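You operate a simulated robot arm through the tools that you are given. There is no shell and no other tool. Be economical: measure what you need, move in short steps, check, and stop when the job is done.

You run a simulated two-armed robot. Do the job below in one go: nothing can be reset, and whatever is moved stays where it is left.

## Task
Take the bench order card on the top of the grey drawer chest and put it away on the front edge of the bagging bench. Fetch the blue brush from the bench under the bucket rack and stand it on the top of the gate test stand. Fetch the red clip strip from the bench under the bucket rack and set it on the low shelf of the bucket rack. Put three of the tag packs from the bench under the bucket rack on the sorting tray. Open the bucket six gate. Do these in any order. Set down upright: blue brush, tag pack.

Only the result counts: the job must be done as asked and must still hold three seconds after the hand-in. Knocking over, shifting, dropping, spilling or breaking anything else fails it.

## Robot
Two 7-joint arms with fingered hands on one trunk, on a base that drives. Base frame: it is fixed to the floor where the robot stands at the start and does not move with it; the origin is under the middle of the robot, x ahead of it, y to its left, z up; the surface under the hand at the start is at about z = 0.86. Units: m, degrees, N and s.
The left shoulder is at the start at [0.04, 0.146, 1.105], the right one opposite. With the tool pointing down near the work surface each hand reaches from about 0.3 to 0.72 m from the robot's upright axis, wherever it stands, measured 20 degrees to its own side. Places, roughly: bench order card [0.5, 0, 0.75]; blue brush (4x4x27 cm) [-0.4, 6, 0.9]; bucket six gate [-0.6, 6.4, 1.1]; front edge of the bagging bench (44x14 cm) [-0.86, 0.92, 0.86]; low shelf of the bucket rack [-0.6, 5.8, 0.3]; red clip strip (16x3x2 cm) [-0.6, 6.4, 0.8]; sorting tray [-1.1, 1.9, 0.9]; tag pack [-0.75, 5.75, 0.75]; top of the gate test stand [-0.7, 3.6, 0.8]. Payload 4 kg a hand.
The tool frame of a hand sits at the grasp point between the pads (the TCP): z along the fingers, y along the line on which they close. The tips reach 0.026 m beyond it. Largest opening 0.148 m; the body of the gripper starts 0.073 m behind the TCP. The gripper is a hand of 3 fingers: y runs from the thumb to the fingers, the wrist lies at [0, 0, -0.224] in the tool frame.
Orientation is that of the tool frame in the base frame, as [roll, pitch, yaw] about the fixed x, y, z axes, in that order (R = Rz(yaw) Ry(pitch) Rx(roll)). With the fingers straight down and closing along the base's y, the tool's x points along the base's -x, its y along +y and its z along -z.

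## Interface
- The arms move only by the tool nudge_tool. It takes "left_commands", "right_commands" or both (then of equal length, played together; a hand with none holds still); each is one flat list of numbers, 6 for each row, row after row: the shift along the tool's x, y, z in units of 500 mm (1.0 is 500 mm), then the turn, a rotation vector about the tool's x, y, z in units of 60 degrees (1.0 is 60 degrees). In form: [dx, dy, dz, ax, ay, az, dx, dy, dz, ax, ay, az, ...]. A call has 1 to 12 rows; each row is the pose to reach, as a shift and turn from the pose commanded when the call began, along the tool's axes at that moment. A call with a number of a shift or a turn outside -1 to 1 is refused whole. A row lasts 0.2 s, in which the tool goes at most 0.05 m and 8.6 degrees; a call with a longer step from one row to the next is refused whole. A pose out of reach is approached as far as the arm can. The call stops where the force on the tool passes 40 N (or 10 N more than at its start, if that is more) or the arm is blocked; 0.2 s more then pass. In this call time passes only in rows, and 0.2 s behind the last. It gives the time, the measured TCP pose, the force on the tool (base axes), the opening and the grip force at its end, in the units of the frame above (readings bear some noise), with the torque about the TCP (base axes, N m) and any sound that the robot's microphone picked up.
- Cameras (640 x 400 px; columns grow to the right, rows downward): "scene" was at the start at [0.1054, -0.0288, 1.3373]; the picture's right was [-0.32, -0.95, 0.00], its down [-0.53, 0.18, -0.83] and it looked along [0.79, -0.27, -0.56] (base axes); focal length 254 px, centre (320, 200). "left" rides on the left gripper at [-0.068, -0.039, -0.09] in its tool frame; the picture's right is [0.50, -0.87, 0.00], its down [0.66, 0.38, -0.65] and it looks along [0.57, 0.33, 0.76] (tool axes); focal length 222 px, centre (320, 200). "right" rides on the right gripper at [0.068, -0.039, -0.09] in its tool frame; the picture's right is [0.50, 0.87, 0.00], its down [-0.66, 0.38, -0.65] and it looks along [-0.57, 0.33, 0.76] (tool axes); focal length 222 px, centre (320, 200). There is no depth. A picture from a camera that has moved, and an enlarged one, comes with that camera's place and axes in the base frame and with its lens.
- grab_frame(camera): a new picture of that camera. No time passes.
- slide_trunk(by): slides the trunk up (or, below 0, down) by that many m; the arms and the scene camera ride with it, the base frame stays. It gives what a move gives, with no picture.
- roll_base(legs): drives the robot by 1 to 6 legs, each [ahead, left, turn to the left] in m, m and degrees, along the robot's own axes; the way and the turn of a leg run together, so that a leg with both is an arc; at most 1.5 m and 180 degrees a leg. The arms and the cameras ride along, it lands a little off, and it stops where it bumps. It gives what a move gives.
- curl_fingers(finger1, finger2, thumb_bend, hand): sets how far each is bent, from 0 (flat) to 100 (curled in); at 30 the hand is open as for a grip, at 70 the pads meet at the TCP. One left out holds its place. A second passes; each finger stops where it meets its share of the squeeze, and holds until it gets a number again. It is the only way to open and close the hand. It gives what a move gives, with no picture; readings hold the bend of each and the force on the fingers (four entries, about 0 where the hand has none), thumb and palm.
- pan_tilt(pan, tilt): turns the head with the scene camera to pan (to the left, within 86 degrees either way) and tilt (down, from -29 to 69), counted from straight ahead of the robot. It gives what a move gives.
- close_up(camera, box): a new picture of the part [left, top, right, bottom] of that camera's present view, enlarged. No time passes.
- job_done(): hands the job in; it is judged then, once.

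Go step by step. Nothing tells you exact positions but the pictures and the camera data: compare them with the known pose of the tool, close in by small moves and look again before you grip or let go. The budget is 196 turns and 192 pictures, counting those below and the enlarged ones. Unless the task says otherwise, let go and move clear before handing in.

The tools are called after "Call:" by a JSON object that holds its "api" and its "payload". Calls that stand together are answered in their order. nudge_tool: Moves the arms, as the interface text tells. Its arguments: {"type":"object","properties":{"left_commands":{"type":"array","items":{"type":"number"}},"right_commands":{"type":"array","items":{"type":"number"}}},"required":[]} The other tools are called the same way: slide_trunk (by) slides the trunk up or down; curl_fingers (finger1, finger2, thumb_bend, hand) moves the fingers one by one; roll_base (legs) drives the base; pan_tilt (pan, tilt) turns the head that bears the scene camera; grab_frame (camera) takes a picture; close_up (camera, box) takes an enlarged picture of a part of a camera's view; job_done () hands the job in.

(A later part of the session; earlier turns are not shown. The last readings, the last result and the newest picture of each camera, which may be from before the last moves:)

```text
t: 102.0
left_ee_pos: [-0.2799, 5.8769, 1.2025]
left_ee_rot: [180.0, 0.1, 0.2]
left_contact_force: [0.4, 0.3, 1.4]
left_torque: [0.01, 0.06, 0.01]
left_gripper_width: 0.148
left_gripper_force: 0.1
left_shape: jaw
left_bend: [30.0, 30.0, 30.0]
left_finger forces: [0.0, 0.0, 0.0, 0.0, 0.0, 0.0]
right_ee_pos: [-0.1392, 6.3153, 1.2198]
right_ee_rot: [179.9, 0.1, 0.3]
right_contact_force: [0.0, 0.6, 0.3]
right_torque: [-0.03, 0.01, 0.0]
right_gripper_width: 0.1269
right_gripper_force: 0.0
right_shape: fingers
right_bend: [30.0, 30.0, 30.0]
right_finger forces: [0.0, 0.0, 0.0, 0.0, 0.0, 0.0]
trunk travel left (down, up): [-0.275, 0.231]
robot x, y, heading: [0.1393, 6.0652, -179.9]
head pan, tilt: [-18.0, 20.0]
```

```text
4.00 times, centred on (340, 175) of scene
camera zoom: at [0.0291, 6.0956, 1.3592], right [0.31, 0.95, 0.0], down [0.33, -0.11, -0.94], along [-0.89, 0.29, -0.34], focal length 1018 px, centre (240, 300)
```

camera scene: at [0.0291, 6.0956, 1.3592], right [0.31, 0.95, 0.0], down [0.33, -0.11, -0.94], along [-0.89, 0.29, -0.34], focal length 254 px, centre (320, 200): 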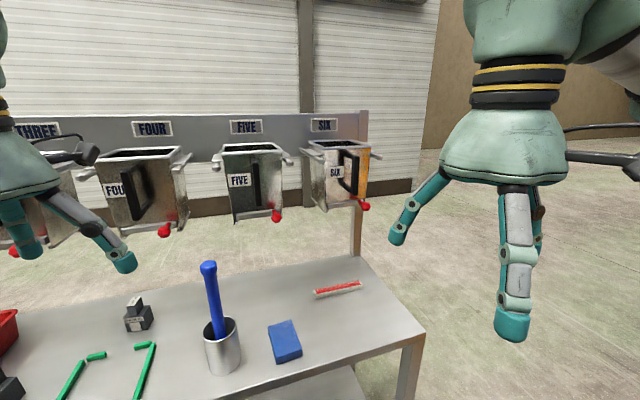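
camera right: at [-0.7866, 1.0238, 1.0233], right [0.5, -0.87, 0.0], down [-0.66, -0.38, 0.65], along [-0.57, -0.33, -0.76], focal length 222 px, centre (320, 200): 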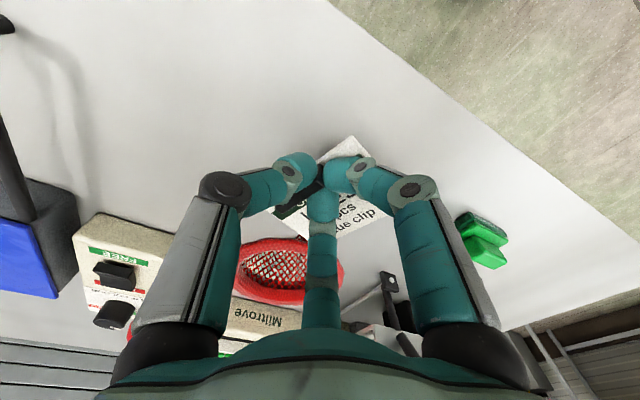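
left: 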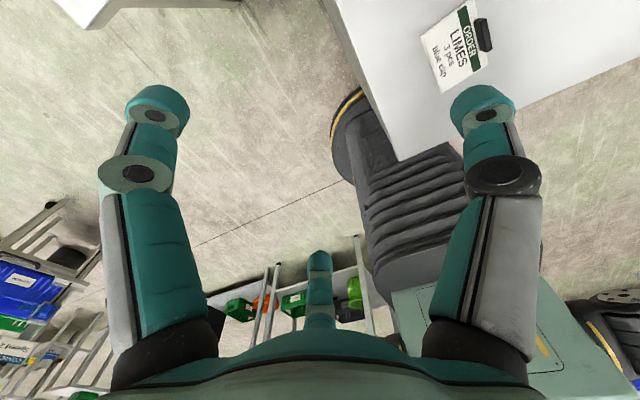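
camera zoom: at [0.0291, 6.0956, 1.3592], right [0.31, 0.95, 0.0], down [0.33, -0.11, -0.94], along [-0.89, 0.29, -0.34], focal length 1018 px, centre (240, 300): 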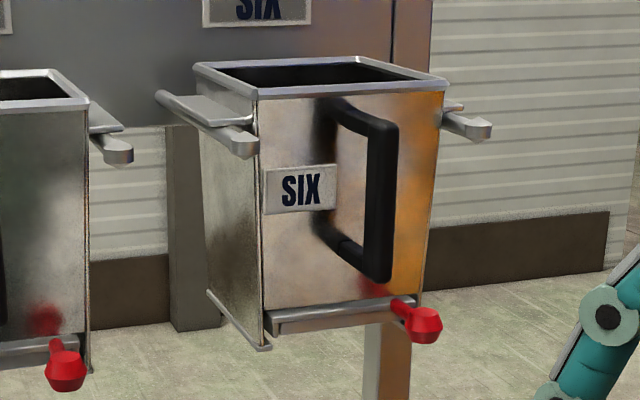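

The gate looks like a pull-out slide with a red knob. I'll turn the right hand to point forward while moving out toward the knob, in two stages.

Call:
{"api": "nudge_tool", "payload": {"right_commands": [-0.04, -0.011, 0.005, 0, -0.125, 0, -0.08, -0.022, 0.01, 0, -0.25, 0, -0.12, -0.034, 0.015, 0, -0.375, 0, -0.16, -0.045, 0.02, 0, -0.5, 0, -0.2, -0.056, 0.025, 0, -0.625, 0, -0.24, -0.067, 0.03, 0, -0.75, 0, -0.28, -0.079, 0.035, 0, -0.875, 0, -0.32, -0.09, 0.04, 0, -1.0, 0]}}

Call:
{"api": "grab_frame", "payload": {"camera": "scene"}}

```text
t: 103.8
left_ee_pos: [-0.2794, 5.875, 1.2022]
left_ee_rot: [-179.9, 0.1, 0.2]
left_contact_force: [0.1, 0.2, 0.2]
left_torque: [0.02, 0.01, 0.0]
left_gripper_width: 0.1478
left_gripper_force: 0.1
left_shape: jaw
left_bend: [30.0, 30.0, 30.0]
left_finger forces: [0.0, 0.0, 0.1, 0.1, 0.1, 0.0]
right_ee_pos: [-0.3014, 6.3608, 1.201]
right_ee_rot: [179.9, 60.1, 0.0]
right_contact_force: [0.1, -0.3, 0.6]
right_torque: [-0.01, 0.0, -0.03]
right_gripper_width: 0.1266
right_gripper_force: 0.1
right_shape: fingers
right_bend: [30.0, 30.0, 30.0]
right_finger forces: [0.1, 0.0, 0.1, 0.0, 0.1, 0.0]
trunk travel left (down, up): [-0.275, 0.231]
robot x, y, heading: [0.1363, 6.0679, -180.0]
head pan, tilt: [-18.0, 20.0]
```

```text
141 pictures are left
camera scene: at [0.0282, 6.0939, 1.3592], right [0.31, 0.95, 0.0], down [0.33, -0.11, -0.94], along [-0.89, 0.29, -0.34], focal length 254 px, centre (320, 200)
```

scene: 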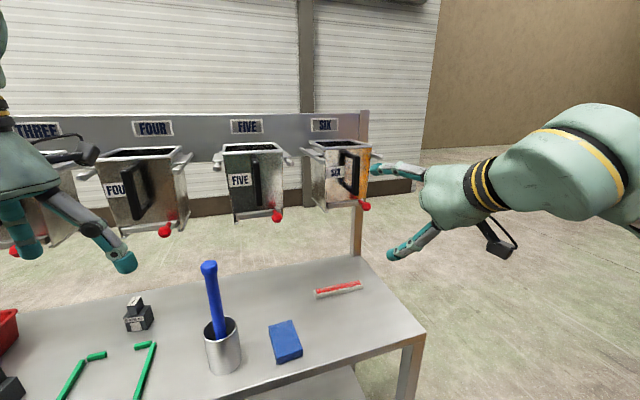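

Good rotation. I'll level the hand toward the knob now, staying about 10 cm short, then roll it 60° so the fingers clear the bucket handle.

Call:
{"api": "nudge_tool", "payload": {"right_commands": [0.006, -0.015, 0.05, 0, -0.125, 0, 0.012, -0.03, 0.1, 0, -0.25, 0, 0.017, -0.045, 0.15, 0, -0.375, 0, 0.02, -0.06, 0.2, 0, -0.5, 0]}}

Call:
{"api": "nudge_tool", "payload": {"right_commands": [0, 0, 0, 0, 0, -0.125, 0, 0, 0, 0, 0, -0.25, 0, 0, 0, 0, 0, -0.375, 0, 0, 0, 0, 0, -0.5, 0, 0, 0, 0, 0, -0.625, 0, 0, 0, 0, 0, -0.75, 0, 0, 0, 0, 0, -0.875, 0, 0, 0, 0, 0, -1.0]}}

Call:
{"api": "grab_frame", "payload": {"camera": "scene"}}

Call:
{"api": "grab_frame", "payload": {"camera": "right"}}

```text
t: 104.8
left_ee_pos: [-0.2799, 5.8753, 1.2017]
left_ee_rot: [-179.9, 0.1, 0.2]
left_contact_force: [0.2, 0.2, 0.8]
left_torque: [0.0, 0.0, -0.02]
left_gripper_width: 0.1481
left_gripper_force: 0.1
left_shape: jaw
left_bend: [30.0, 30.0, 30.0]
left_finger forces: [0.0, 0.0, 0.0, 0.0, 0.2, 0.0]
right_ee_pos: [-0.3385, 6.4058, 1.18]
right_ee_rot: [179.7, 83.9, 2.3]
right_contact_force: [-0.2, -0.3, 0.4]
right_torque: [0.0, -0.01, 0.02]
right_gripper_width: 0.1268
right_gripper_force: 0.0
right_shape: fingers
right_bend: [30.0, 30.0, 30.0]
right_finger forces: [0.1, 0.0, 0.0, 0.0, 0.0, 0.0]
right hand out of reach, approached as far as the arm can: row 3, 4
trunk travel left (down, up): [-0.275, 0.231]
robot x, y, heading: [0.1383, 6.065, -180.1]
head pan, tilt: [-18.0, 20.0]
```

```text
t: 106.6
left_ee_pos: [-0.279, 5.8746, 1.2015]
left_ee_rot: [-179.8, -0.1, 0.2]
left_contact_force: [0.1, 0.3, -0.3]
left_torque: [-0.03, 0.05, 0.0]
left_gripper_width: 0.1479
left_gripper_force: 0.0
left_shape: jaw
left_bend: [30.0, 30.0, 30.0]
left_finger forces: [0.0, 0.0, 0.0, 0.0, 0.0, 0.0]
right_ee_pos: [-0.339, 6.4054, 1.1766]
right_ee_rot: [-97.1, 29.7, 89.0]
right_contact_force: [0.1, -0.1, 0.2]
right_torque: [0.01, 0.03, -0.01]
right_gripper_width: 0.1267
right_gripper_force: 0.0
right_shape: fingers
right_bend: [30.0, 30.0, 30.0]
right_finger forces: [0.1, 0.1, 0.0, 0.0, 0.0, 0.0]
trunk travel left (down, up): [-0.275, 0.231]
robot x, y, heading: [0.1341, 6.061, -180.2]
head pan, tilt: [-18.0, 20.0]
```

```text
140 pictures are left
camera scene: at [0.0283, 6.0932, 1.3592], right [0.31, 0.95, 0.0], down [0.33, -0.11, -0.94], along [-0.89, 0.29, -0.34], focal length 254 px, centre (320, 200)
```

scene: 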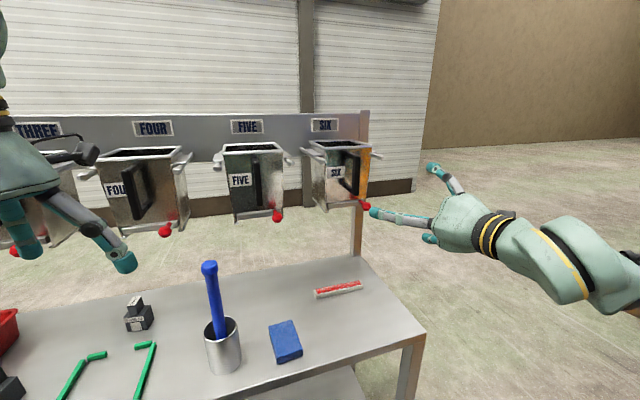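

```text
139 pictures are left
camera right: at [-0.2531, 6.4882, 1.1879], right [0.11, 0.01, -0.99], down [0.68, -0.73, 0.07], along [-0.72, -0.69, -0.08], focal length 222 px, centre (320, 200)
```

right: 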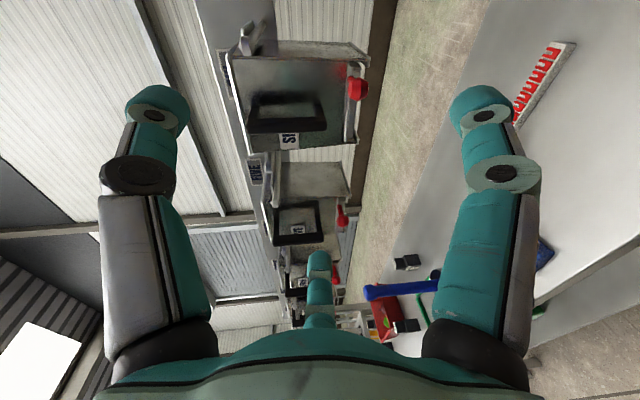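

The knob now triangulates to about [-0.53, 6.402, 1.113]. I'll move the hand level with it, stopping about 9 cm short, and look again.

Call:
{"api": "nudge_tool", "payload": {"right_commands": [0.018, 0.03, 0.07, 0, 0, 0, 0.036, 0.06, 0.14, 0, 0, 0, 0.053, 0.091, 0.213, 0, 0, 0]}}

Call:
{"api": "grab_frame", "payload": {"camera": "right"}}

Call:
{"api": "close_up", "payload": {"camera": "scene", "box": [300, 130, 480, 260]}}

```text
t: 107.4
left_ee_pos: [-0.2799, 5.875, 1.2016]
left_ee_rot: [-179.9, 0.1, 0.3]
left_contact_force: [0.2, -0.4, -1.1]
left_torque: [0.0, 0.04, 0.0]
left_gripper_width: 0.1479
left_gripper_force: 0.0
left_shape: jaw
left_bend: [30.0, 30.0, 30.0]
left_finger forces: [0.0, 0.0, 0.0, 0.0, 0.0, 0.0]
right_ee_pos: [-0.3737, 6.4357, 1.1448]
right_ee_rot: [-97.1, 30.0, 89.5]
right_contact_force: [-0.1, -0.1, -0.4]
right_torque: [-0.03, 0.0, 0.01]
right_gripper_width: 0.1269
right_gripper_force: 0.2
right_shape: fingers
right_bend: [30.0, 30.0, 30.0]
right_finger forces: [0.1, 0.0, 0.1, 0.1, 0.1, 0.1]
right hand out of reach, approached as far as the arm can: row 1, 2, 3
trunk travel left (down, up): [-0.275, 0.231]
robot x, y, heading: [0.1391, 6.0656, 180.0]
head pan, tilt: [-18.0, 20.0]
```

```text
138 pictures are left
camera right: at [-0.288, 6.5185, 1.1539], right [0.11, 0.0, -0.99], down [0.69, -0.72, 0.07], along [-0.72, -0.69, -0.08], focal length 222 px, centre (320, 200)
```

right: 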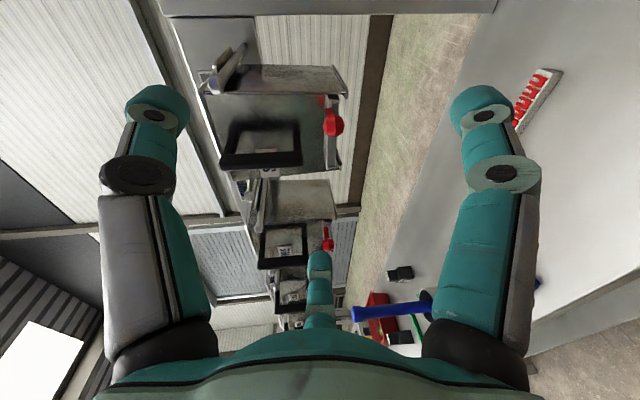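

```text
3.08 times, centred on (390, 195) of scene
camera zoom: at [0.0283, 6.094, 1.3592], right [0.31, 0.95, 0.0], down [0.33, -0.11, -0.94], along [-0.89, 0.29, -0.34], focal length 783 px, centre (105, 215)
```

zoom: 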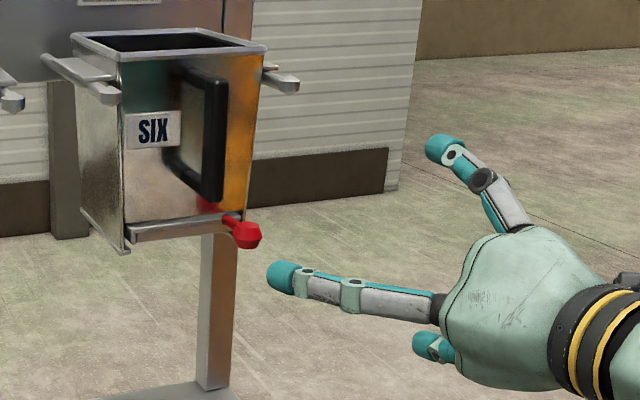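

The arm is too folded here to reach forward. I'll back the base off and a bit left (staying away from the sack) so the arm can extend.

Call:
{"api": "roll_base", "payload": {"legs": [[-0.13, 0.12, 0]]}}

Call:
{"api": "nudge_tool", "payload": {"right_commands": [0.0, -0.02, 0.09, 0, 0, 0, 0.0, -0.02, 0.18, 0, 0, 0, 0, -0.02, 0.27, 0, 0, 0]}}

Call:
{"api": "grab_frame", "payload": {"camera": "scene"}}

```text
t: 108.9
left_ee_pos: [-0.148, 5.7535, 1.2003]
left_ee_rot: [-179.9, 0.0, 0.5]
left_contact_force: [-1.1, -0.6, -0.3]
left_torque: [0.0, -0.01, 0.02]
left_gripper_width: 0.1481
left_gripper_force: 0.1
left_shape: jaw
left_bend: [30.0, 30.0, 30.0]
left_finger forces: [0.0, 0.1, 0.0, 0.0, 0.0, 0.0]
right_ee_pos: [-0.2436, 6.3127, 1.1445]
right_ee_rot: [-97.2, 30.1, 89.8]
right_contact_force: [0.6, 0.2, -0.3]
right_torque: [-0.06, -0.01, -0.03]
right_gripper_width: 0.1268
right_gripper_force: 0.0
right_shape: fingers
right_bend: [30.0, 30.0, 30.0]
right_finger forces: [0.1, 0.0, 0.1, 0.1, 0.0, 0.1]
trunk travel left (down, up): [-0.275, 0.231]
robot x, y, heading: [0.2656, 5.9439, -179.6]
head pan, tilt: [-18.0, 20.0]
```

```text
t: 109.7
left_ee_pos: [-0.1496, 5.7513, 1.2007]
left_ee_rot: [-179.8, -0.1, 0.5]
left_contact_force: [0.0, 0.3, 0.3]
left_torque: [-0.02, -0.04, 0.0]
left_gripper_width: 0.1476
left_gripper_force: 0.0
left_shape: jaw
left_bend: [30.0, 30.0, 30.0]
left_finger forces: [0.0, 0.0, 0.0, 0.0, 0.0, 0.0]
right_ee_pos: [-0.3766, 6.3162, 1.1372]
right_ee_rot: [-97.2, 29.9, 89.8]
right_contact_force: [0.6, -0.3, -0.2]
right_torque: [0.01, 0.02, 0.0]
right_gripper_width: 0.1271
right_gripper_force: 0.1
right_shape: fingers
right_bend: [30.0, 30.0, 30.0]
right_finger forces: [0.0, 0.0, 0.1, 0.1, 0.1, 0.1]
right hand out of reach, approached as far as the arm can: row 2, 3
trunk travel left (down, up): [-0.275, 0.231]
robot x, y, heading: [0.2653, 5.9444, -179.3]
head pan, tilt: [-18.0, 20.0]
```

```text
136 pictures are left
camera scene: at [0.1586, 5.972, 1.3591], right [0.3, 0.95, 0.0], down [0.33, -0.1, -0.94], along [-0.89, 0.29, -0.34], focal length 254 px, centre (320, 200)
```

scene: 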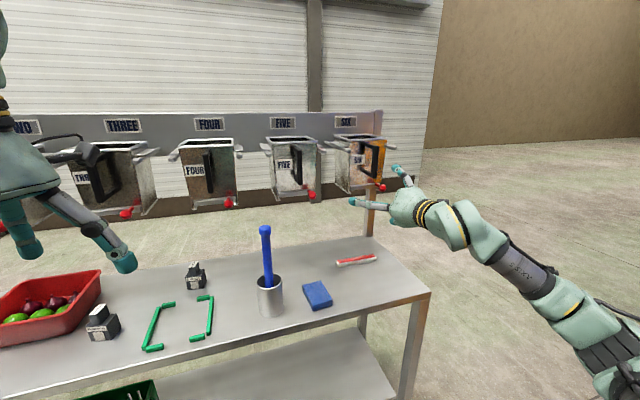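

Still limited; the wrist seems to be at its limit when fully level. The 30°-down attitude worked before, so I'll tilt back to that and line up on the knob along that direction.

Call:
{"api": "roll_base", "payload": {"legs": [[0.06, -0.07, 0]]}}

Call:
{"api": "nudge_tool", "payload": {"right_commands": [0.0, 0, 0, -0.0868, 0.0495, 0.0045, 0, 0, 0, -0.1735, 0.099, 0.009, 0, 0, 0, -0.26, 0.1485, 0.0135, 0, 0, 0, -0.347, 0.198, 0.018]}}

```text
t: 110.8
left_ee_pos: [-0.2062, 5.818, 1.2009]
left_ee_rot: [-179.8, 0.1, 0.7]
left_contact_force: [-0.2, 0.9, 0.3]
left_torque: [-0.04, -0.02, 0.0]
left_gripper_width: 0.1479
left_gripper_force: 0.0
left_shape: jaw
left_bend: [30.0, 30.0, 30.0]
left_finger forces: [0.0, 0.2, 0.0, 0.0, 0.1, 0.1]
right_ee_pos: [-0.4354, 6.382, 1.1381]
right_ee_rot: [-97.0, 30.0, 89.9]
right_contact_force: [0.2, 0.7, -0.5]
right_torque: [0.03, 0.02, 0.0]
right_gripper_width: 0.127
right_gripper_force: 0.1
right_shape: fingers
right_bend: [30.0, 30.0, 30.0]
right_finger forces: [0.0, 0.1, 0.0, 0.0, 0.0, 0.0]
trunk travel left (down, up): [-0.275, 0.231]
robot x, y, heading: [0.2083, 6.0108, -179.5]
head pan, tilt: [-18.0, 20.0]
```

```text
t: 111.8
left_ee_pos: [-0.2058, 5.8167, 1.2014]
left_ee_rot: [-179.8, -0.1, 0.6]
left_contact_force: [-0.4, -0.5, 0.6]
left_torque: [0.04, -0.01, 0.02]
left_gripper_width: 0.1481
left_gripper_force: 0.1
left_shape: jaw
left_bend: [30.0, 30.0, 30.0]
left_finger forces: [0.0, 0.1, 0.0, 0.0, 0.0, 0.0]
right_ee_pos: [-0.4359, 6.3816, 1.1378]
right_ee_rot: [-124.3, 26.8, 76.9]
right_contact_force: [-0.2, -0.3, -0.3]
right_torque: [0.0, 0.0, -0.01]
right_gripper_width: 0.1269
right_gripper_force: 0.0
right_shape: fingers
right_bend: [30.0, 30.0, 30.0]
right_finger forces: [0.0, 0.1, 0.0, 0.0, 0.1, 0.0]
trunk travel left (down, up): [-0.275, 0.231]
robot x, y, heading: [0.2071, 6.0164, -179.6]
head pan, tilt: [-18.0, 20.0]
```

Now at the 30°-down attitude near the knob. I'll line up to a 9 cm standoff and look.

Call:
{"api": "nudge_tool", "payload": {"right_commands": [0.021, -0.07, 0.004, 0, 0, 0]}}

Call:
{"api": "grab_frame", "payload": {"camera": "right"}}

Call:
{"api": "grab_frame", "payload": {"camera": "scene"}}

```text
t: 112.2
left_ee_pos: [-0.207, 5.8191, 1.2015]
left_ee_rot: [-179.9, 0.1, 0.6]
left_contact_force: [-0.1, -0.6, -0.5]
left_torque: [0.0, -0.04, 0.02]
left_gripper_width: 0.1481
left_gripper_force: 0.1
left_shape: jaw
left_bend: [30.0, 30.0, 30.0]
left_finger forces: [0.1, 0.0, 0.1, 0.0, 0.0, 0.1]
right_ee_pos: [-0.4492, 6.4096, 1.1568]
right_ee_rot: [-124.3, 27.0, 76.9]
right_contact_force: [0.0, 0.4, 0.0]
right_torque: [0.03, -0.01, 0.0]
right_gripper_width: 0.1269
right_gripper_force: 0.1
right_shape: fingers
right_bend: [30.0, 30.0, 30.0]
right_finger forces: [0.0, 0.0, 0.1, 0.1, 0.0, 0.0]
trunk travel left (down, up): [-0.275, 0.231]
robot x, y, heading: [0.2099, 6.013, -179.4]
head pan, tilt: [-18.0, 20.0]
```

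```text
135 pictures are left
camera right: at [-0.3768, 6.4944, 1.2006], right [0.5, 0.01, -0.86], down [0.61, -0.72, 0.35], along [-0.61, -0.7, -0.37], focal length 222 px, centre (320, 200)
```

right: 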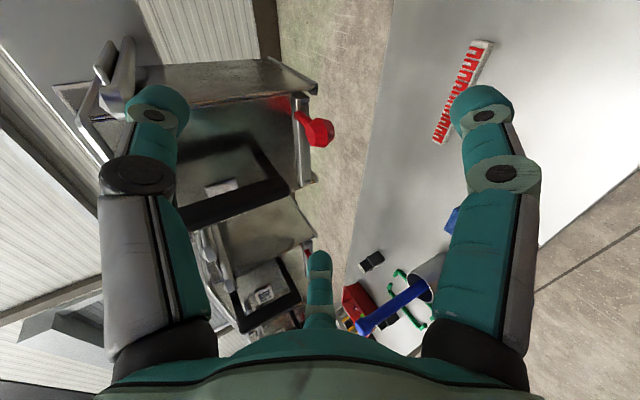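

```text
134 pictures are left
camera scene: at [0.0999, 6.0395, 1.3592], right [0.3, 0.95, 0.0], down [0.33, -0.1, -0.94], along [-0.9, 0.28, -0.34], focal length 254 px, centre (320, 200)
```

scene: 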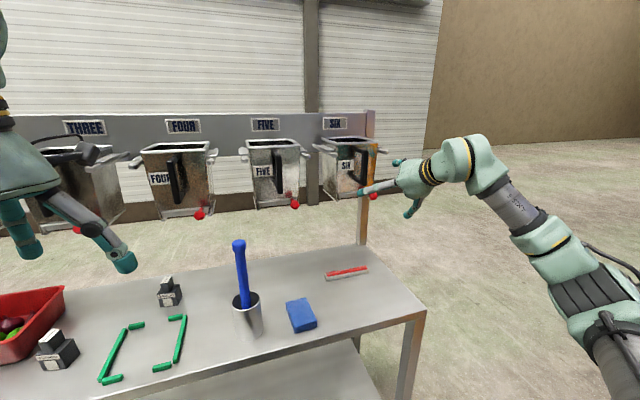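

The knob is right where expected. I'll pre-close the fingers to 45 and advance 7 cm along the tool axis.

Call:
{"api": "curl_fingers", "payload": {"hand": "right", "finger1": 44, "finger2": 44, "thumb_bend": 44}}

Call:
{"api": "nudge_tool", "payload": {"right_commands": [0, 0, 0.07, 0, 0, 0, 0, 0, 0.14, 0, 0, 0]}}

Call:
{"api": "grab_frame", "payload": {"camera": "right"}}

Call:
{"api": "close_up", "payload": {"camera": "scene", "box": [310, 120, 450, 230]}}

```text
t: 113.2
left_ee_pos: [-0.207, 5.8183, 1.202]
left_ee_rot: [-179.8, 0.0, 0.8]
left_contact_force: [-0.1, 0.4, -0.2]
left_torque: [0.01, -0.03, -0.01]
left_gripper_width: 0.148
left_gripper_force: 0.1
left_shape: jaw
left_bend: [30.0, 30.0, 30.0]
left_finger forces: [0.0, 0.1, 0.0, 0.1, 0.0, 0.1]
right_ee_pos: [-0.4491, 6.4106, 1.1577]
right_ee_rot: [-124.3, 26.9, 76.8]
right_contact_force: [0.5, -0.7, 0.3]
right_torque: [0.0, -0.02, 0.0]
right_gripper_width: 0.0822
right_gripper_force: 0.1
right_shape: fingers
right_bend: [44.0, 44.0, 44.0]
right_finger forces: [0.1, 0.1, 0.1, 0.1, 0.1, 0.1]
trunk travel left (down, up): [-0.275, 0.231]
robot x, y, heading: [0.2085, 6.014, -179.6]
head pan, tilt: [-18.0, 20.0]
```

```text
t: 113.8
left_ee_pos: [-0.2082, 5.8194, 1.2009]
left_ee_rot: [-179.8, -0.1, 0.7]
left_contact_force: [-0.1, -0.5, 0.3]
left_torque: [0.01, 0.01, 0.0]
left_gripper_width: 0.1478
left_gripper_force: 0.1
left_shape: jaw
left_bend: [30.0, 30.0, 30.0]
left_finger forces: [0.0, 0.0, 0.0, 0.0, 0.1, 0.0]
right_ee_pos: [-0.5132, 6.4056, 1.1202]
right_ee_rot: [-124.3, 26.8, 76.8]
right_contact_force: [-0.1, -0.1, 1.1]
right_torque: [0.0, 0.01, -0.02]
right_gripper_width: 0.0824
right_gripper_force: 0.0
right_shape: fingers
right_bend: [44.0, 44.0, 44.0]
right_finger forces: [0.1, 0.0, 0.1, 0.1, 0.0, 0.1]
trunk travel left (down, up): [-0.275, 0.231]
robot x, y, heading: [0.2102, 6.0133, -179.6]
head pan, tilt: [-18.0, 20.0]
```

```text
133 pictures are left
camera right: at [-0.4406, 6.489, 1.1646], right [0.5, 0.01, -0.86], down [0.61, -0.72, 0.35], along [-0.62, -0.7, -0.37], focal length 222 px, centre (320, 200)
```

right: 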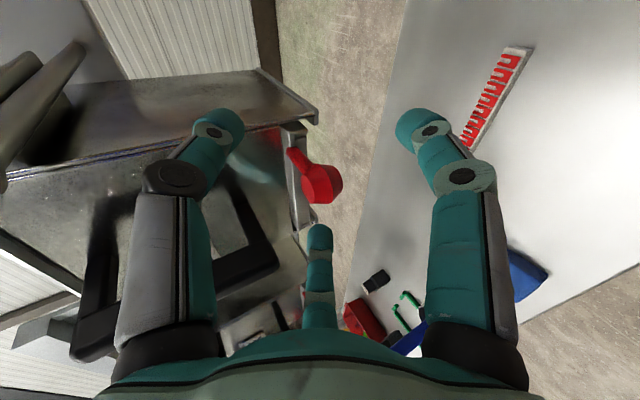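

```text
3.64 times, centred on (380, 175) of scene
camera zoom: at [0.0987, 6.0389, 1.3591], right [0.3, 0.95, 0.0], down [0.33, -0.1, -0.94], along [-0.9, 0.28, -0.34], focal length 925 px, centre (102, 291)
```

zoom: 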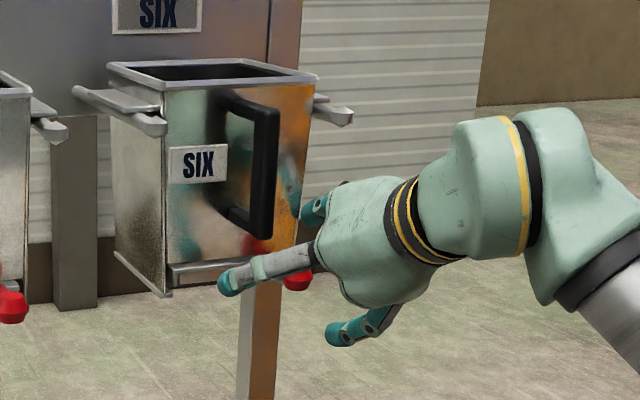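

The knob is about 1 cm beyond the TCP. I'll advance 12 mm and close on it.

Call:
{"api": "nudge_tool", "payload": {"right_commands": [0, 0, 0.024, 0, 0, 0]}}

Call:
{"api": "curl_fingers", "payload": {"hand": "right", "finger1": 72, "finger2": 72, "thumb_bend": 72}}

Call:
{"api": "grab_frame", "payload": {"camera": "right"}}

```text
t: 114.2
left_ee_pos: [-0.2076, 5.8187, 1.2012]
left_ee_rot: [-179.8, 0.0, 0.7]
left_contact_force: [-0.4, -0.4, 0.1]
left_torque: [0.0, -0.01, 0.02]
left_gripper_width: 0.1481
left_gripper_force: 0.1
left_shape: jaw
left_bend: [30.0, 30.0, 30.0]
left_finger forces: [0.0, 0.1, 0.0, 0.1, 0.1, 0.0]
right_ee_pos: [-0.5222, 6.4037, 1.1172]
right_ee_rot: [-124.2, 26.8, 76.9]
right_contact_force: [1.5, 0.6, 1.5]
right_torque: [0.02, 0.11, -0.11]
right_gripper_width: 0.0829
right_gripper_force: 1.3
right_shape: fingers
right_bend: [44.0, 44.0, 44.0]
right_finger forces: [0.1, 0.0, 0.0, 0.0, 1.6, 0.0]
trunk travel left (down, up): [-0.275, 0.231]
robot x, y, heading: [0.2098, 6.0131, -179.6]
head pan, tilt: [-18.0, 20.0]
```

```text
t: 115.2
left_ee_pos: [-0.2067, 5.8178, 1.2017]
left_ee_rot: [-179.8, 0.0, 0.7]
left_contact_force: [-0.3, -0.6, 0.1]
left_torque: [0.03, -0.01, 0.04]
left_gripper_width: 0.148
left_gripper_force: 0.0
left_shape: jaw
left_bend: [30.0, 30.0, 30.0]
left_finger forces: [0.1, 0.1, 0.1, 0.1, 0.0, 0.0]
right_ee_pos: [-0.5231, 6.4041, 1.1161]
right_ee_rot: [-124.3, 26.8, 76.9]
right_contact_force: [-0.3, -0.3, 0.2]
right_torque: [-0.01, 0.05, -0.1]
right_gripper_width: 0.0066
right_gripper_force: 8.3
right_shape: fingers
right_bend: [67.0, 65.0, 69.0]
right_finger forces: [4.1, 6.4, 0.1, 0.0, 6.3, 0.0]
trunk travel left (down, up): [-0.275, 0.231]
robot x, y, heading: [0.2056, 6.0123, -179.6]
head pan, tilt: [-18.0, 20.0]
```

```text
131 pictures are left
camera right: at [-0.4505, 6.4871, 1.1598], right [0.5, 0.01, -0.86], down [0.61, -0.72, 0.35], along [-0.61, -0.7, -0.37], focal length 222 px, centre (320, 200)
```

right: 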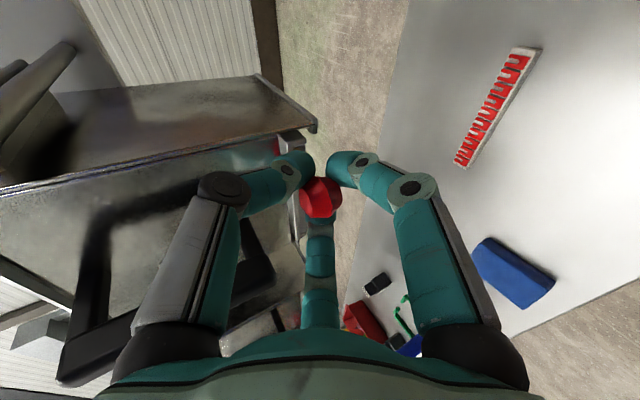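

The knob is gripped. I'll pull straight toward the robot (+x) in 1 cm steps and listen.

Call:
{"api": "nudge_tool", "payload": {"right_commands": [0.004, 0.0093, -0.0172, 0, 0, 0, 0.0081, 0.0186, -0.0345, 0, 0, 0, 0.0121, 0.0279, -0.0517, 0, 0, 0, 0.0162, 0.0372, -0.069, 0, 0, 0]}}

Call:
{"api": "grab_frame", "payload": {"camera": "right"}}

Call:
{"api": "close_up", "payload": {"camera": "scene", "box": [310, 120, 450, 230]}}

```text
t: 116.2
left_ee_pos: [-0.2075, 5.8182, 1.2006]
left_ee_rot: [-179.9, 0.0, 0.8]
left_contact_force: [0.2, 0.3, -0.6]
left_torque: [-0.02, -0.02, 0.0]
left_gripper_width: 0.1479
left_gripper_force: 0.1
left_shape: jaw
left_bend: [30.0, 30.0, 30.0]
left_finger forces: [0.0, 0.0, 0.0, 0.0, 0.0, 0.0]
right_ee_pos: [-0.4825, 6.4022, 1.118]
right_ee_rot: [-124.2, 26.9, 76.9]
right_contact_force: [-5.3, 1.0, 2.9]
right_torque: [-0.02, 0.11, -0.1]
right_gripper_width: 0.0051
right_gripper_force: 7.7
right_shape: fingers
right_bend: [68.0, 65.0, 68.0]
right_finger forces: [3.1, 5.8, 0.0, 0.1, 6.5, 0.0]
trunk travel left (down, up): [-0.275, 0.231]
robot x, y, heading: [0.2091, 6.0124, -179.8]
head pan, tilt: [-18.0, 20.0]
```

```text
130 pictures are left
camera right: at [-0.4101, 6.4856, 1.1611], right [0.5, 0.01, -0.87], down [0.61, -0.72, 0.34], along [-0.62, -0.7, -0.36], focal length 222 px, centre (320, 200)
```

right: 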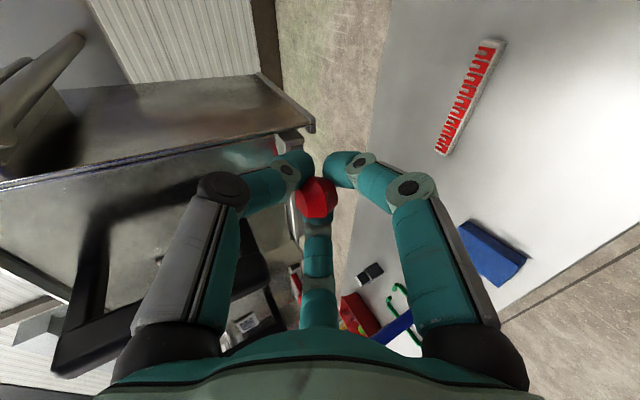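

```text
3.64 times, centred on (380, 175) of scene
camera zoom: at [0.099, 6.0391, 1.3592], right [0.3, 0.95, 0.0], down [0.33, -0.1, -0.94], along [-0.9, 0.28, -0.34], focal length 925 px, centre (102, 291)
```

zoom: 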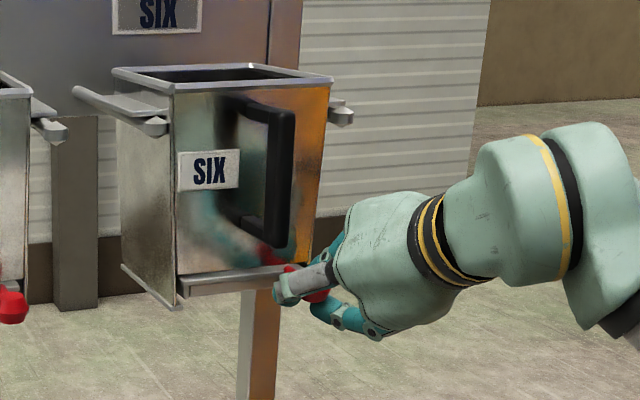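

The whole bucket slid about 4 cm on its hooks (label grew in view) rather than the gate. I'll push it back by exactly the same amount and check.

Call:
{"api": "nudge_tool", "payload": {"right_commands": [-0.004, -0.0093, 0.0172, 0, 0, 0, -0.0081, -0.0186, 0.0345, 0, 0, 0, -0.0121, -0.0279, 0.0517, 0, 0, 0, -0.0162, -0.0372, 0.069, 0, 0, 0]}}

Call:
{"api": "close_up", "payload": {"camera": "scene", "box": [310, 120, 450, 230]}}

```text
t: 117.2
left_ee_pos: [-0.2073, 5.8188, 1.2004]
left_ee_rot: [-179.9, 0.1, 0.6]
left_contact_force: [0.7, -0.2, 0.1]
left_torque: [-0.05, 0.0, -0.02]
left_gripper_width: 0.1478
left_gripper_force: 0.1
left_shape: jaw
left_bend: [30.0, 30.0, 30.0]
left_finger forces: [0.0, 0.0, 0.0, 0.0, 0.1, 0.0]
right_ee_pos: [-0.5217, 6.4026, 1.1148]
right_ee_rot: [-124.2, 26.8, 76.9]
right_contact_force: [2.4, 1.1, 0.6]
right_torque: [0.01, 0.02, -0.05]
right_gripper_width: 0.0046
right_gripper_force: 9.0
right_shape: fingers
right_bend: [67.0, 65.0, 69.0]
right_finger forces: [3.5, 6.3, 0.0, 0.1, 7.3, 0.0]
trunk travel left (down, up): [-0.275, 0.231]
robot x, y, heading: [0.2086, 6.0143, -179.5]
head pan, tilt: [-18.0, 20.0]
```

```text
3.64 times, centred on (380, 175) of scene
camera zoom: at [0.0994, 6.0395, 1.3591], right [0.3, 0.95, 0.0], down [0.33, -0.1, -0.94], along [-0.9, 0.28, -0.34], focal length 925 px, centre (102, 291)
```

zoom: 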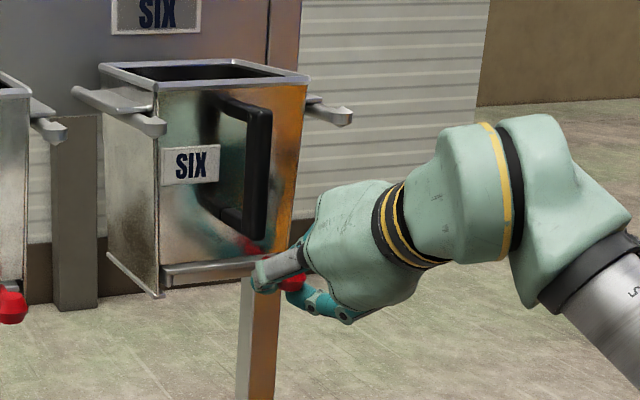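

The bucket ended about 1 cm too deep and a few mm left. The gate is a slide, so the bucket must be braced by the left hand while I pull. First I'll bring the bucket back to its place, then let go and back off.

Call:
{"api": "nudge_tool", "payload": {"right_commands": [0.012, 0.007, -0.021, 0, 0, 0]}}

Call:
{"api": "close_up", "payload": {"camera": "scene", "box": [310, 120, 450, 230]}}

```text
t: 117.6
left_ee_pos: [-0.2056, 5.8196, 1.2021]
left_ee_rot: [-179.9, 0.1, 0.6]
left_contact_force: [1.0, 0.6, -0.5]
left_torque: [-0.03, 0.03, -0.01]
left_gripper_width: 0.1477
left_gripper_force: 0.0
left_shape: jaw
left_bend: [30.0, 30.0, 30.0]
left_finger forces: [0.1, 0.1, 0.1, 0.0, 0.1, 0.1]
right_ee_pos: [-0.5106, 6.4086, 1.1154]
right_ee_rot: [-124.3, 26.9, 77.0]
right_contact_force: [-0.4, -0.4, 0.5]
right_torque: [-0.02, 0.04, -0.04]
right_gripper_width: 0.0037
right_gripper_force: 7.4
right_shape: fingers
right_bend: [68.0, 65.0, 69.0]
right_finger forces: [3.4, 5.9, 0.1, 0.0, 6.0, 0.0]
trunk travel left (down, up): [-0.275, 0.231]
robot x, y, heading: [0.2104, 6.0103, -179.9]
head pan, tilt: [-18.0, 20.0]
```

```text
3.64 times, centred on (380, 175) of scene
camera zoom: at [0.1002, 6.0396, 1.3592], right [0.3, 0.95, 0.0], down [0.33, -0.1, -0.94], along [-0.9, 0.28, -0.34], focal length 925 px, centre (102, 291)
```

zoom: 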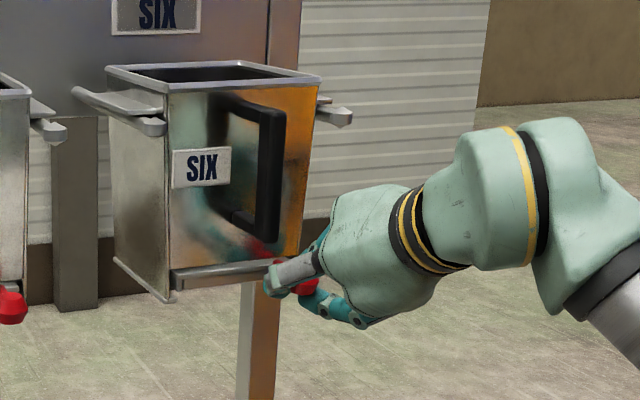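

The bucket is back within a few mm. I'll release the knob, retreat, and drive to where both hands can reach.

Call:
{"api": "curl_fingers", "payload": {"hand": "right", "finger1": 44, "finger2": 44, "thumb_bend": 44}}

Call:
{"api": "nudge_tool", "payload": {"right_commands": [0, 0, -0.09, 0, 0, 0, 0, 0, -0.18, 0, 0, 0, 0, 0, -0.27, 0, 0, 0]}}

Call:
{"api": "roll_base", "payload": {"legs": [[0.07, -0.07, 0]]}}

Call:
{"api": "close_up", "payload": {"camera": "scene", "box": [280, 110, 440, 230]}}

```text
t: 118.6
left_ee_pos: [-0.2063, 5.8184, 1.2008]
left_ee_rot: [-179.9, 0.0, 0.7]
left_contact_force: [-0.2, -0.7, 0.6]
left_torque: [-0.05, -0.01, 0.01]
left_gripper_width: 0.1479
left_gripper_force: 0.1
left_shape: jaw
left_bend: [30.0, 30.0, 30.0]
left_finger forces: [0.0, 0.0, 0.0, 0.1, 0.1, 0.0]
right_ee_pos: [-0.5101, 6.4081, 1.116]
right_ee_rot: [-124.2, 27.0, 76.9]
right_contact_force: [-0.1, 0.3, 0.8]
right_torque: [0.05, 0.02, 0.0]
right_gripper_width: 0.0815
right_gripper_force: 0.2
right_shape: fingers
right_bend: [44.0, 44.0, 44.0]
right_finger forces: [0.1, 0.0, 0.1, 0.0, 0.1, 0.0]
trunk travel left (down, up): [-0.275, 0.231]
robot x, y, heading: [0.206, 6.0105, -179.7]
head pan, tilt: [-18.0, 20.0]
```

```text
t: 119.4
left_ee_pos: [-0.2046, 5.819, 1.2019]
left_ee_rot: [-179.9, 0.1, 0.7]
left_contact_force: [0.8, -0.6, -0.6]
left_torque: [0.01, 0.01, -0.02]
left_gripper_width: 0.1478
left_gripper_force: 0.2
left_shape: jaw
left_bend: [30.0, 30.0, 30.0]
left_finger forces: [0.0, 0.0, 0.0, 0.1, 0.0, 0.0]
right_ee_pos: [-0.3914, 6.4145, 1.1847]
right_ee_rot: [-124.2, 26.9, 76.9]
right_contact_force: [0.3, 0.1, -0.4]
right_torque: [-0.01, -0.02, 0.01]
right_gripper_width: 0.0813
right_gripper_force: 0.1
right_shape: fingers
right_bend: [44.0, 44.0, 44.0]
right_finger forces: [0.0, 0.0, 0.0, 0.0, 0.1, 0.1]
trunk travel left (down, up): [-0.275, 0.231]
robot x, y, heading: [0.2118, 6.0133, -179.4]
head pan, tilt: [-18.0, 20.0]
```

```text
t: 120.6
left_ee_pos: [-0.278, 5.8829, 1.2012]
left_ee_rot: [-179.8, 0.1, 0.8]
left_contact_force: [0.0, -0.5, -0.1]
left_torque: [-0.01, 0.02, -0.01]
left_gripper_width: 0.148
left_gripper_force: 0.1
left_shape: jaw
left_bend: [30.0, 30.0, 30.0]
left_finger forces: [0.1, 0.0, 0.1, 0.0, 0.1, 0.0]
right_ee_pos: [-0.4646, 6.4793, 1.1854]
right_ee_rot: [-124.2, 26.8, 77.2]
right_contact_force: [-0.6, 0.0, -0.2]
right_torque: [-0.01, -0.02, 0.02]
right_gripper_width: 0.0812
right_gripper_force: 0.1
right_shape: fingers
right_bend: [44.0, 44.0, 44.0]
right_finger forces: [0.0, 0.0, 0.0, 0.1, 0.1, 0.0]
trunk travel left (down, up): [-0.275, 0.231]
robot x, y, heading: [0.1341, 6.079, -179.5]
head pan, tilt: [-18.0, 20.0]
```

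```text
3.33 times, centred on (360, 170) of scene
camera zoom: at [0.0284, 6.1049, 1.3593], right [0.3, 0.95, 0.0], down [0.33, -0.1, -0.94], along [-0.9, 0.28, -0.34], focal length 848 px, centre (187, 300)
```

zoom: 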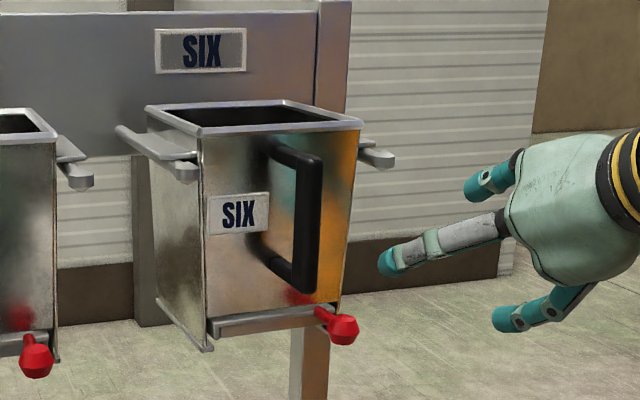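

The front face of bucket six is about x=-0.60, y 6.31–6.44, knob at [-0.53, 6.407, 1.11]. I'll make a left fist and bring it round, pitched 30° down, toward the left part of that face.

Call:
{"api": "curl_fingers", "payload": {"hand": "left", "finger1": 70, "finger2": 70, "thumb_bend": 70}}

Call:
{"api": "nudge_tool", "payload": {"left_commands": [-0.0375, -0.0625, -0.0075, 0, -0.125, 0, -0.075, -0.125, -0.015, 0, -0.25, 0, -0.1125, -0.1875, -0.0225, 0, -0.375, 0, -0.15, -0.25, -0.03, 0, -0.5, 0, -0.1875, -0.3125, -0.0375, 0, -0.625, 0, -0.225, -0.375, -0.045, 0, -0.75, 0, -0.2625, -0.4375, -0.0525, 0, -0.875, 0, -0.3, -0.5, -0.06, 0, -1.0, 0]}}

Call:
{"api": "grab_frame", "payload": {"camera": "scene"}}

```text
t: 121.6
left_ee_pos: [-0.2773, 5.8834, 1.2023]
left_ee_rot: [-179.8, 0.0, 0.8]
left_contact_force: [-0.4, 1.1, -0.1]
left_torque: [0.01, -0.03, 0.02]
left_gripper_width: 0.0
left_gripper_force: 0.1
left_shape: fingers
left_bend: [69.0, 69.0, 70.0]
left_finger forces: [0.0, 0.0, 0.0, 0.1, 0.1, 0.0]
right_ee_pos: [-0.4642, 6.4796, 1.1856]
right_ee_rot: [-124.2, 26.7, 77.1]
right_contact_force: [-0.1, -0.2, 0.2]
right_torque: [-0.01, 0.01, 0.04]
right_gripper_width: 0.0816
right_gripper_force: 0.1
right_shape: fingers
right_bend: [44.0, 44.0, 44.0]
right_finger forces: [0.0, 0.0, 0.0, 0.1, 0.0, 0.0]
trunk travel left (down, up): [-0.275, 0.231]
robot x, y, heading: [0.1396, 6.076, -179.4]
head pan, tilt: [-18.0, 20.0]
```

```text
t: 123.4
left_ee_pos: [-0.4345, 6.1331, 1.2332]
left_ee_rot: [-179.8, 60.0, 1.1]
left_contact_force: [-0.2, 0.7, -0.4]
left_torque: [-0.01, 0.02, 0.0]
left_gripper_width: 0.0004
left_gripper_force: 0.0
left_shape: fingers
left_bend: [69.0, 69.0, 70.0]
left_finger forces: [0.1, 0.0, 0.0, 0.1, 0.2, 0.0]
right_ee_pos: [-0.4659, 6.4809, 1.1832]
right_ee_rot: [-124.1, 26.9, 77.0]
right_contact_force: [-0.5, 0.4, 0.3]
right_torque: [0.03, 0.02, -0.02]
right_gripper_width: 0.0816
right_gripper_force: 0.0
right_shape: fingers
right_bend: [44.0, 44.0, 44.0]
right_finger forces: [0.1, 0.1, 0.1, 0.1, 0.1, 0.0]
trunk travel left (down, up): [-0.275, 0.231]
robot x, y, heading: [0.1341, 6.0758, -179.8]
head pan, tilt: [-18.0, 20.0]
```

```text
125 pictures are left
camera scene: at [0.0277, 6.107, 1.3591], right [0.3, 0.95, 0.0], down [0.33, -0.1, -0.94], along [-0.9, 0.28, -0.34], focal length 254 px, centre (320, 200)
```

scene: 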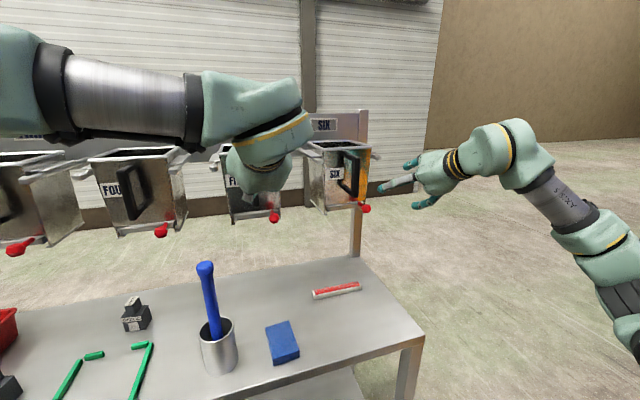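

Good. Next I'll yaw the left hand 30° to the right and bring the fist in front of bucket six's face.

Call:
{"api": "nudge_tool", "payload": {"left_commands": [-0.0206, -0.0604, 0.0278, 0.0866, 0, 0.05, -0.0412, -0.1208, 0.0556, 0.1732, 0, 0.1, -0.0618, -0.1812, 0.0834, 0.2598, 0, 0.15, -0.0824, -0.2416, 0.1112, 0.3464, 0, 0.2, -0.103, -0.302, 0.139, 0.433, 0, 0.25]}}

Call:
{"api": "grab_frame", "payload": {"camera": "left"}}

Call:
{"api": "close_up", "payload": {"camera": "scene", "box": [220, 100, 440, 240]}}

```text
t: 124.6
left_ee_pos: [-0.5156, 6.2804, 1.2427]
left_ee_rot: [-179.8, 60.1, -29.2]
left_contact_force: [5.7, -0.3, -2.0]
left_torque: [-0.03, -0.06, 0.01]
left_gripper_width: 0.0
left_gripper_force: 4.0
left_shape: fingers
left_bend: [72.0, 68.0, 69.0]
left_finger forces: [8.5, 0.1, 0.0, 0.1, 0.1, 0.1]
right_ee_pos: [-0.4637, 6.48, 1.1857]
right_ee_rot: [-124.2, 26.9, 77.3]
right_contact_force: [0.3, 0.7, -0.3]
right_torque: [-0.01, -0.01, 0.03]
right_gripper_width: 0.0815
right_gripper_force: 0.0
right_shape: fingers
right_bend: [44.0, 44.0, 44.0]
right_finger forces: [0.0, 0.0, 0.0, 0.0, 0.0, 0.0]
trunk travel left (down, up): [-0.275, 0.231]
robot x, y, heading: [0.1372, 6.0788, -179.5]
head pan, tilt: [-18.0, 20.0]
```

```text
124 pictures are left
camera left: at [-0.459, 6.2935, 1.3457], right [0.64, 0.63, -0.43], down [0.59, -0.77, -0.24], along [-0.49, -0.1, -0.87], focal length 222 px, centre (320, 200)
```

left: 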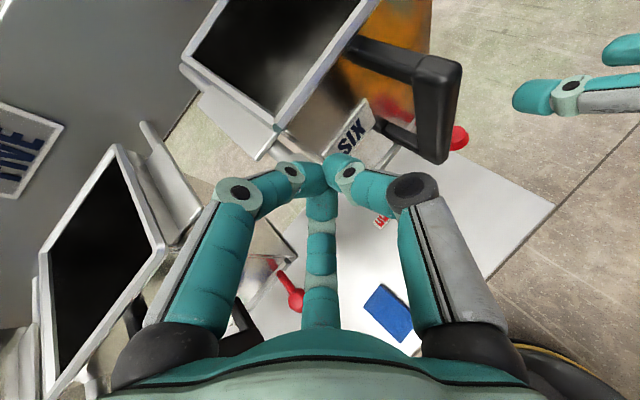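

```text
2.86 times, centred on (330, 170) of scene
camera zoom: at [0.0301, 6.1057, 1.3594], right [0.3, 0.95, 0.0], down [0.33, -0.1, -0.94], along [-0.9, 0.28, -0.34], focal length 727 px, centre (291, 286)
```

zoom: 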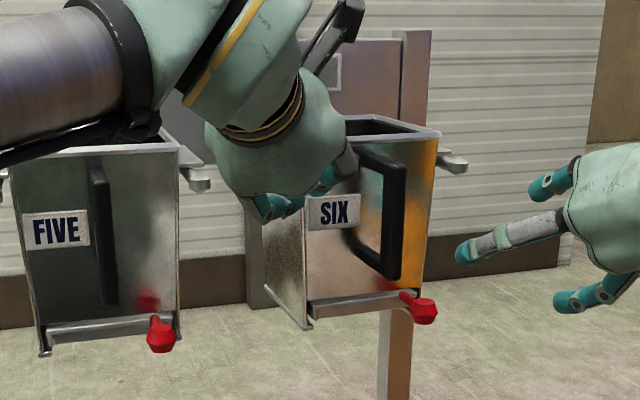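

The left finger met the tip of bucket six's left hook. I'll back off and raise, then set the fist against the front rim between hook and handle.

Call:
{"api": "nudge_tool", "payload": {"left_commands": [-0.07, -0.05, -0.048, 0, 0, 0, -0.122, -0.044, 0.02, 0, 0, 0, -0.122, -0.044, 0.06, 0, 0, 0]}}

Call:
{"api": "grab_frame", "payload": {"camera": "left"}}

Call:
{"api": "close_up", "payload": {"camera": "scene", "box": [220, 100, 440, 240]}}

```text
t: 125.4
left_ee_pos: [-0.527, 6.298, 1.2893]
left_ee_rot: [-178.9, 60.2, -27.7]
left_contact_force: [1.1, -0.9, -0.2]
left_torque: [-0.04, 0.02, 0.0]
left_gripper_width: 0.0
left_gripper_force: 0.0
left_shape: fingers
left_bend: [70.0, 69.0, 70.0]
left_finger forces: [0.0, 0.0, 0.1, 0.0, 0.0, 0.0]
left hand out of reach, approached as far as the arm can: row 2, 3
right_ee_pos: [-0.4656, 6.4789, 1.1848]
right_ee_rot: [-124.3, 26.8, 77.3]
right_contact_force: [-0.3, 0.1, -0.1]
right_torque: [0.02, 0.0, 0.0]
right_gripper_width: 0.0814
right_gripper_force: 0.1
right_shape: fingers
right_bend: [44.0, 44.0, 44.0]
right_finger forces: [0.1, 0.0, 0.0, 0.1, 0.0, 0.0]
trunk travel left (down, up): [-0.275, 0.231]
robot x, y, heading: [0.1375, 6.0781, -179.5]
head pan, tilt: [-18.0, 20.0]
```

```text
122 pictures are left
camera left: at [-0.4692, 6.3109, 1.3918], right [0.63, 0.64, -0.43], down [0.6, -0.76, -0.25], along [-0.48, -0.1, -0.87], focal length 222 px, centre (320, 200)
```

left: 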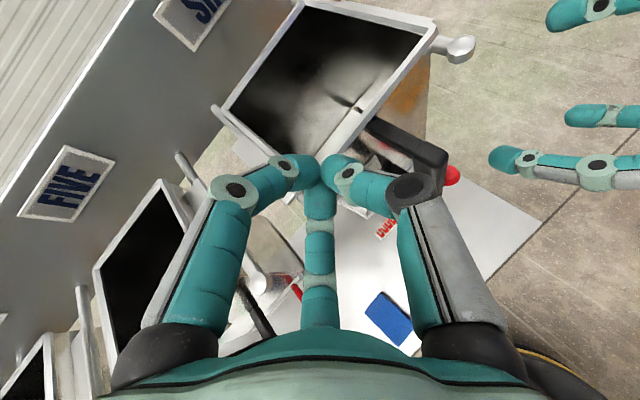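

```text
2.86 times, centred on (330, 170) of scene
camera zoom: at [0.0278, 6.1039, 1.3592], right [0.3, 0.95, 0.0], down [0.33, -0.1, -0.94], along [-0.9, 0.28, -0.34], focal length 727 px, centre (291, 286)
```

zoom: 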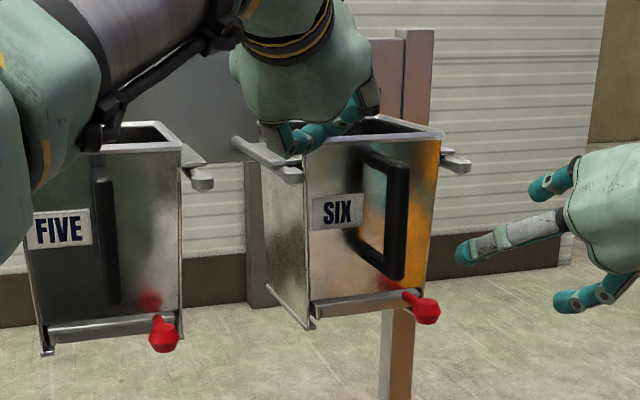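

The left arm is stretched upward, so I'll raise the trunk 0.15 m and bring the left hand back down to the rim from there.

Call:
{"api": "slide_trunk", "payload": {"by": 0.15}}

Call:
{"api": "nudge_tool", "payload": {"left_commands": [0.06, 0, 0.035, 0, 0, 0, 0.12, 0, 0.07, 0, 0, 0, 0.18, 0, 0.105, 0, 0, 0, 0.234, -0.01, 0.139, 0, 0, 0, 0.234, -0.026, 0.19, 0, 0, 0]}}

Call:
{"api": "grab_frame", "payload": {"camera": "left"}}

Call:
{"api": "grab_frame", "payload": {"camera": "scene"}}

```text
t: 127.1
left_ee_pos: [-0.5256, 6.3009, 1.4399]
left_ee_rot: [-179.1, 60.4, -27.9]
left_contact_force: [0.4, 0.9, 0.0]
left_torque: [0.01, -0.01, 0.02]
left_gripper_width: 0.0
left_gripper_force: 0.1
left_shape: fingers
left_bend: [70.0, 69.0, 70.0]
left_finger forces: [0.0, 0.0, 0.0, 0.0, 0.0, 0.0]
right_ee_pos: [-0.4652, 6.4778, 1.3354]
right_ee_rot: [-124.3, 26.9, 77.2]
right_contact_force: [0.2, 0.7, -0.3]
right_torque: [-0.01, -0.02, -0.01]
right_gripper_width: 0.0815
right_gripper_force: 0.0
right_shape: fingers
right_bend: [44.0, 44.0, 44.0]
right_finger forces: [0.0, 0.0, 0.0, 0.1, 0.0, 0.0]
trunk travel left (down, up): [-0.425, 0.081]
robot x, y, heading: [0.1376, 6.0764, -179.3]
head pan, tilt: [-18.0, 20.0]
```

```text
t: 128.3
left_ee_pos: [-0.5349, 6.3357, 1.2866]
left_ee_rot: [-179.9, 60.1, -28.9]
left_contact_force: [-0.5, 0.4, -0.3]
left_torque: [-0.01, -0.01, -0.01]
left_gripper_width: 0.0
left_gripper_force: 0.0
left_shape: fingers
left_bend: [70.0, 69.0, 70.0]
left_finger forces: [0.0, 0.1, 0.0, 0.0, 0.1, 0.0]
right_ee_pos: [-0.4656, 6.4801, 1.3348]
right_ee_rot: [-124.3, 26.9, 77.0]
right_contact_force: [0.5, 1.4, 0.3]
right_torque: [-0.04, 0.03, -0.01]
right_gripper_width: 0.0811
right_gripper_force: 0.1
right_shape: fingers
right_bend: [44.0, 44.0, 44.0]
right_finger forces: [0.0, 0.1, 0.1, 0.0, 0.1, 0.0]
trunk travel left (down, up): [-0.425, 0.081]
robot x, y, heading: [0.1341, 6.0806, -179.6]
head pan, tilt: [-18.0, 20.0]
```

```text
120 pictures are left
camera left: at [-0.4781, 6.3461, 1.3901], right [0.64, 0.64, -0.43], down [0.6, -0.77, -0.24], along [-0.49, -0.1, -0.87], focal length 222 px, centre (320, 200)
```

left: 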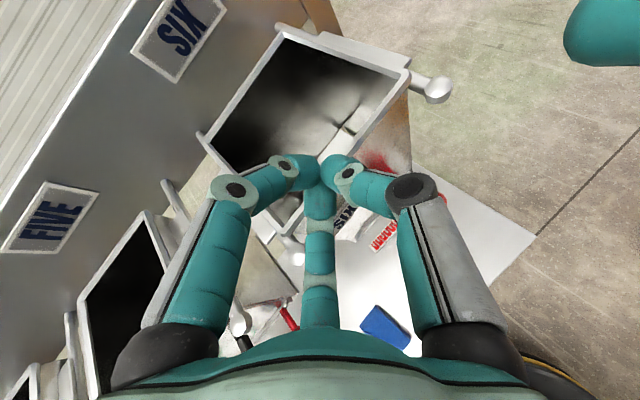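

```text
119 pictures are left
camera scene: at [0.0272, 6.1072, 1.5092], right [0.3, 0.95, 0.0], down [0.33, -0.1, -0.94], along [-0.9, 0.28, -0.34], focal length 254 px, centre (320, 200)
```

scene: 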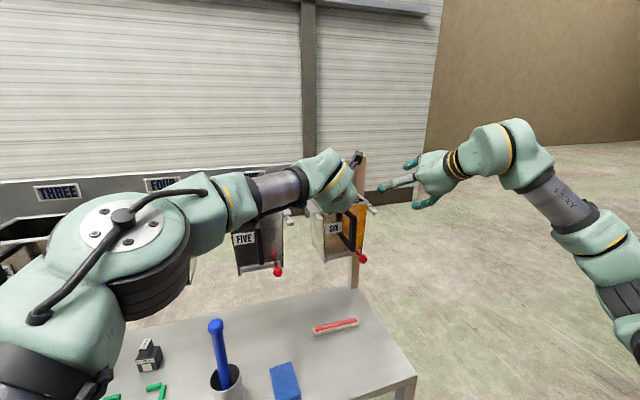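

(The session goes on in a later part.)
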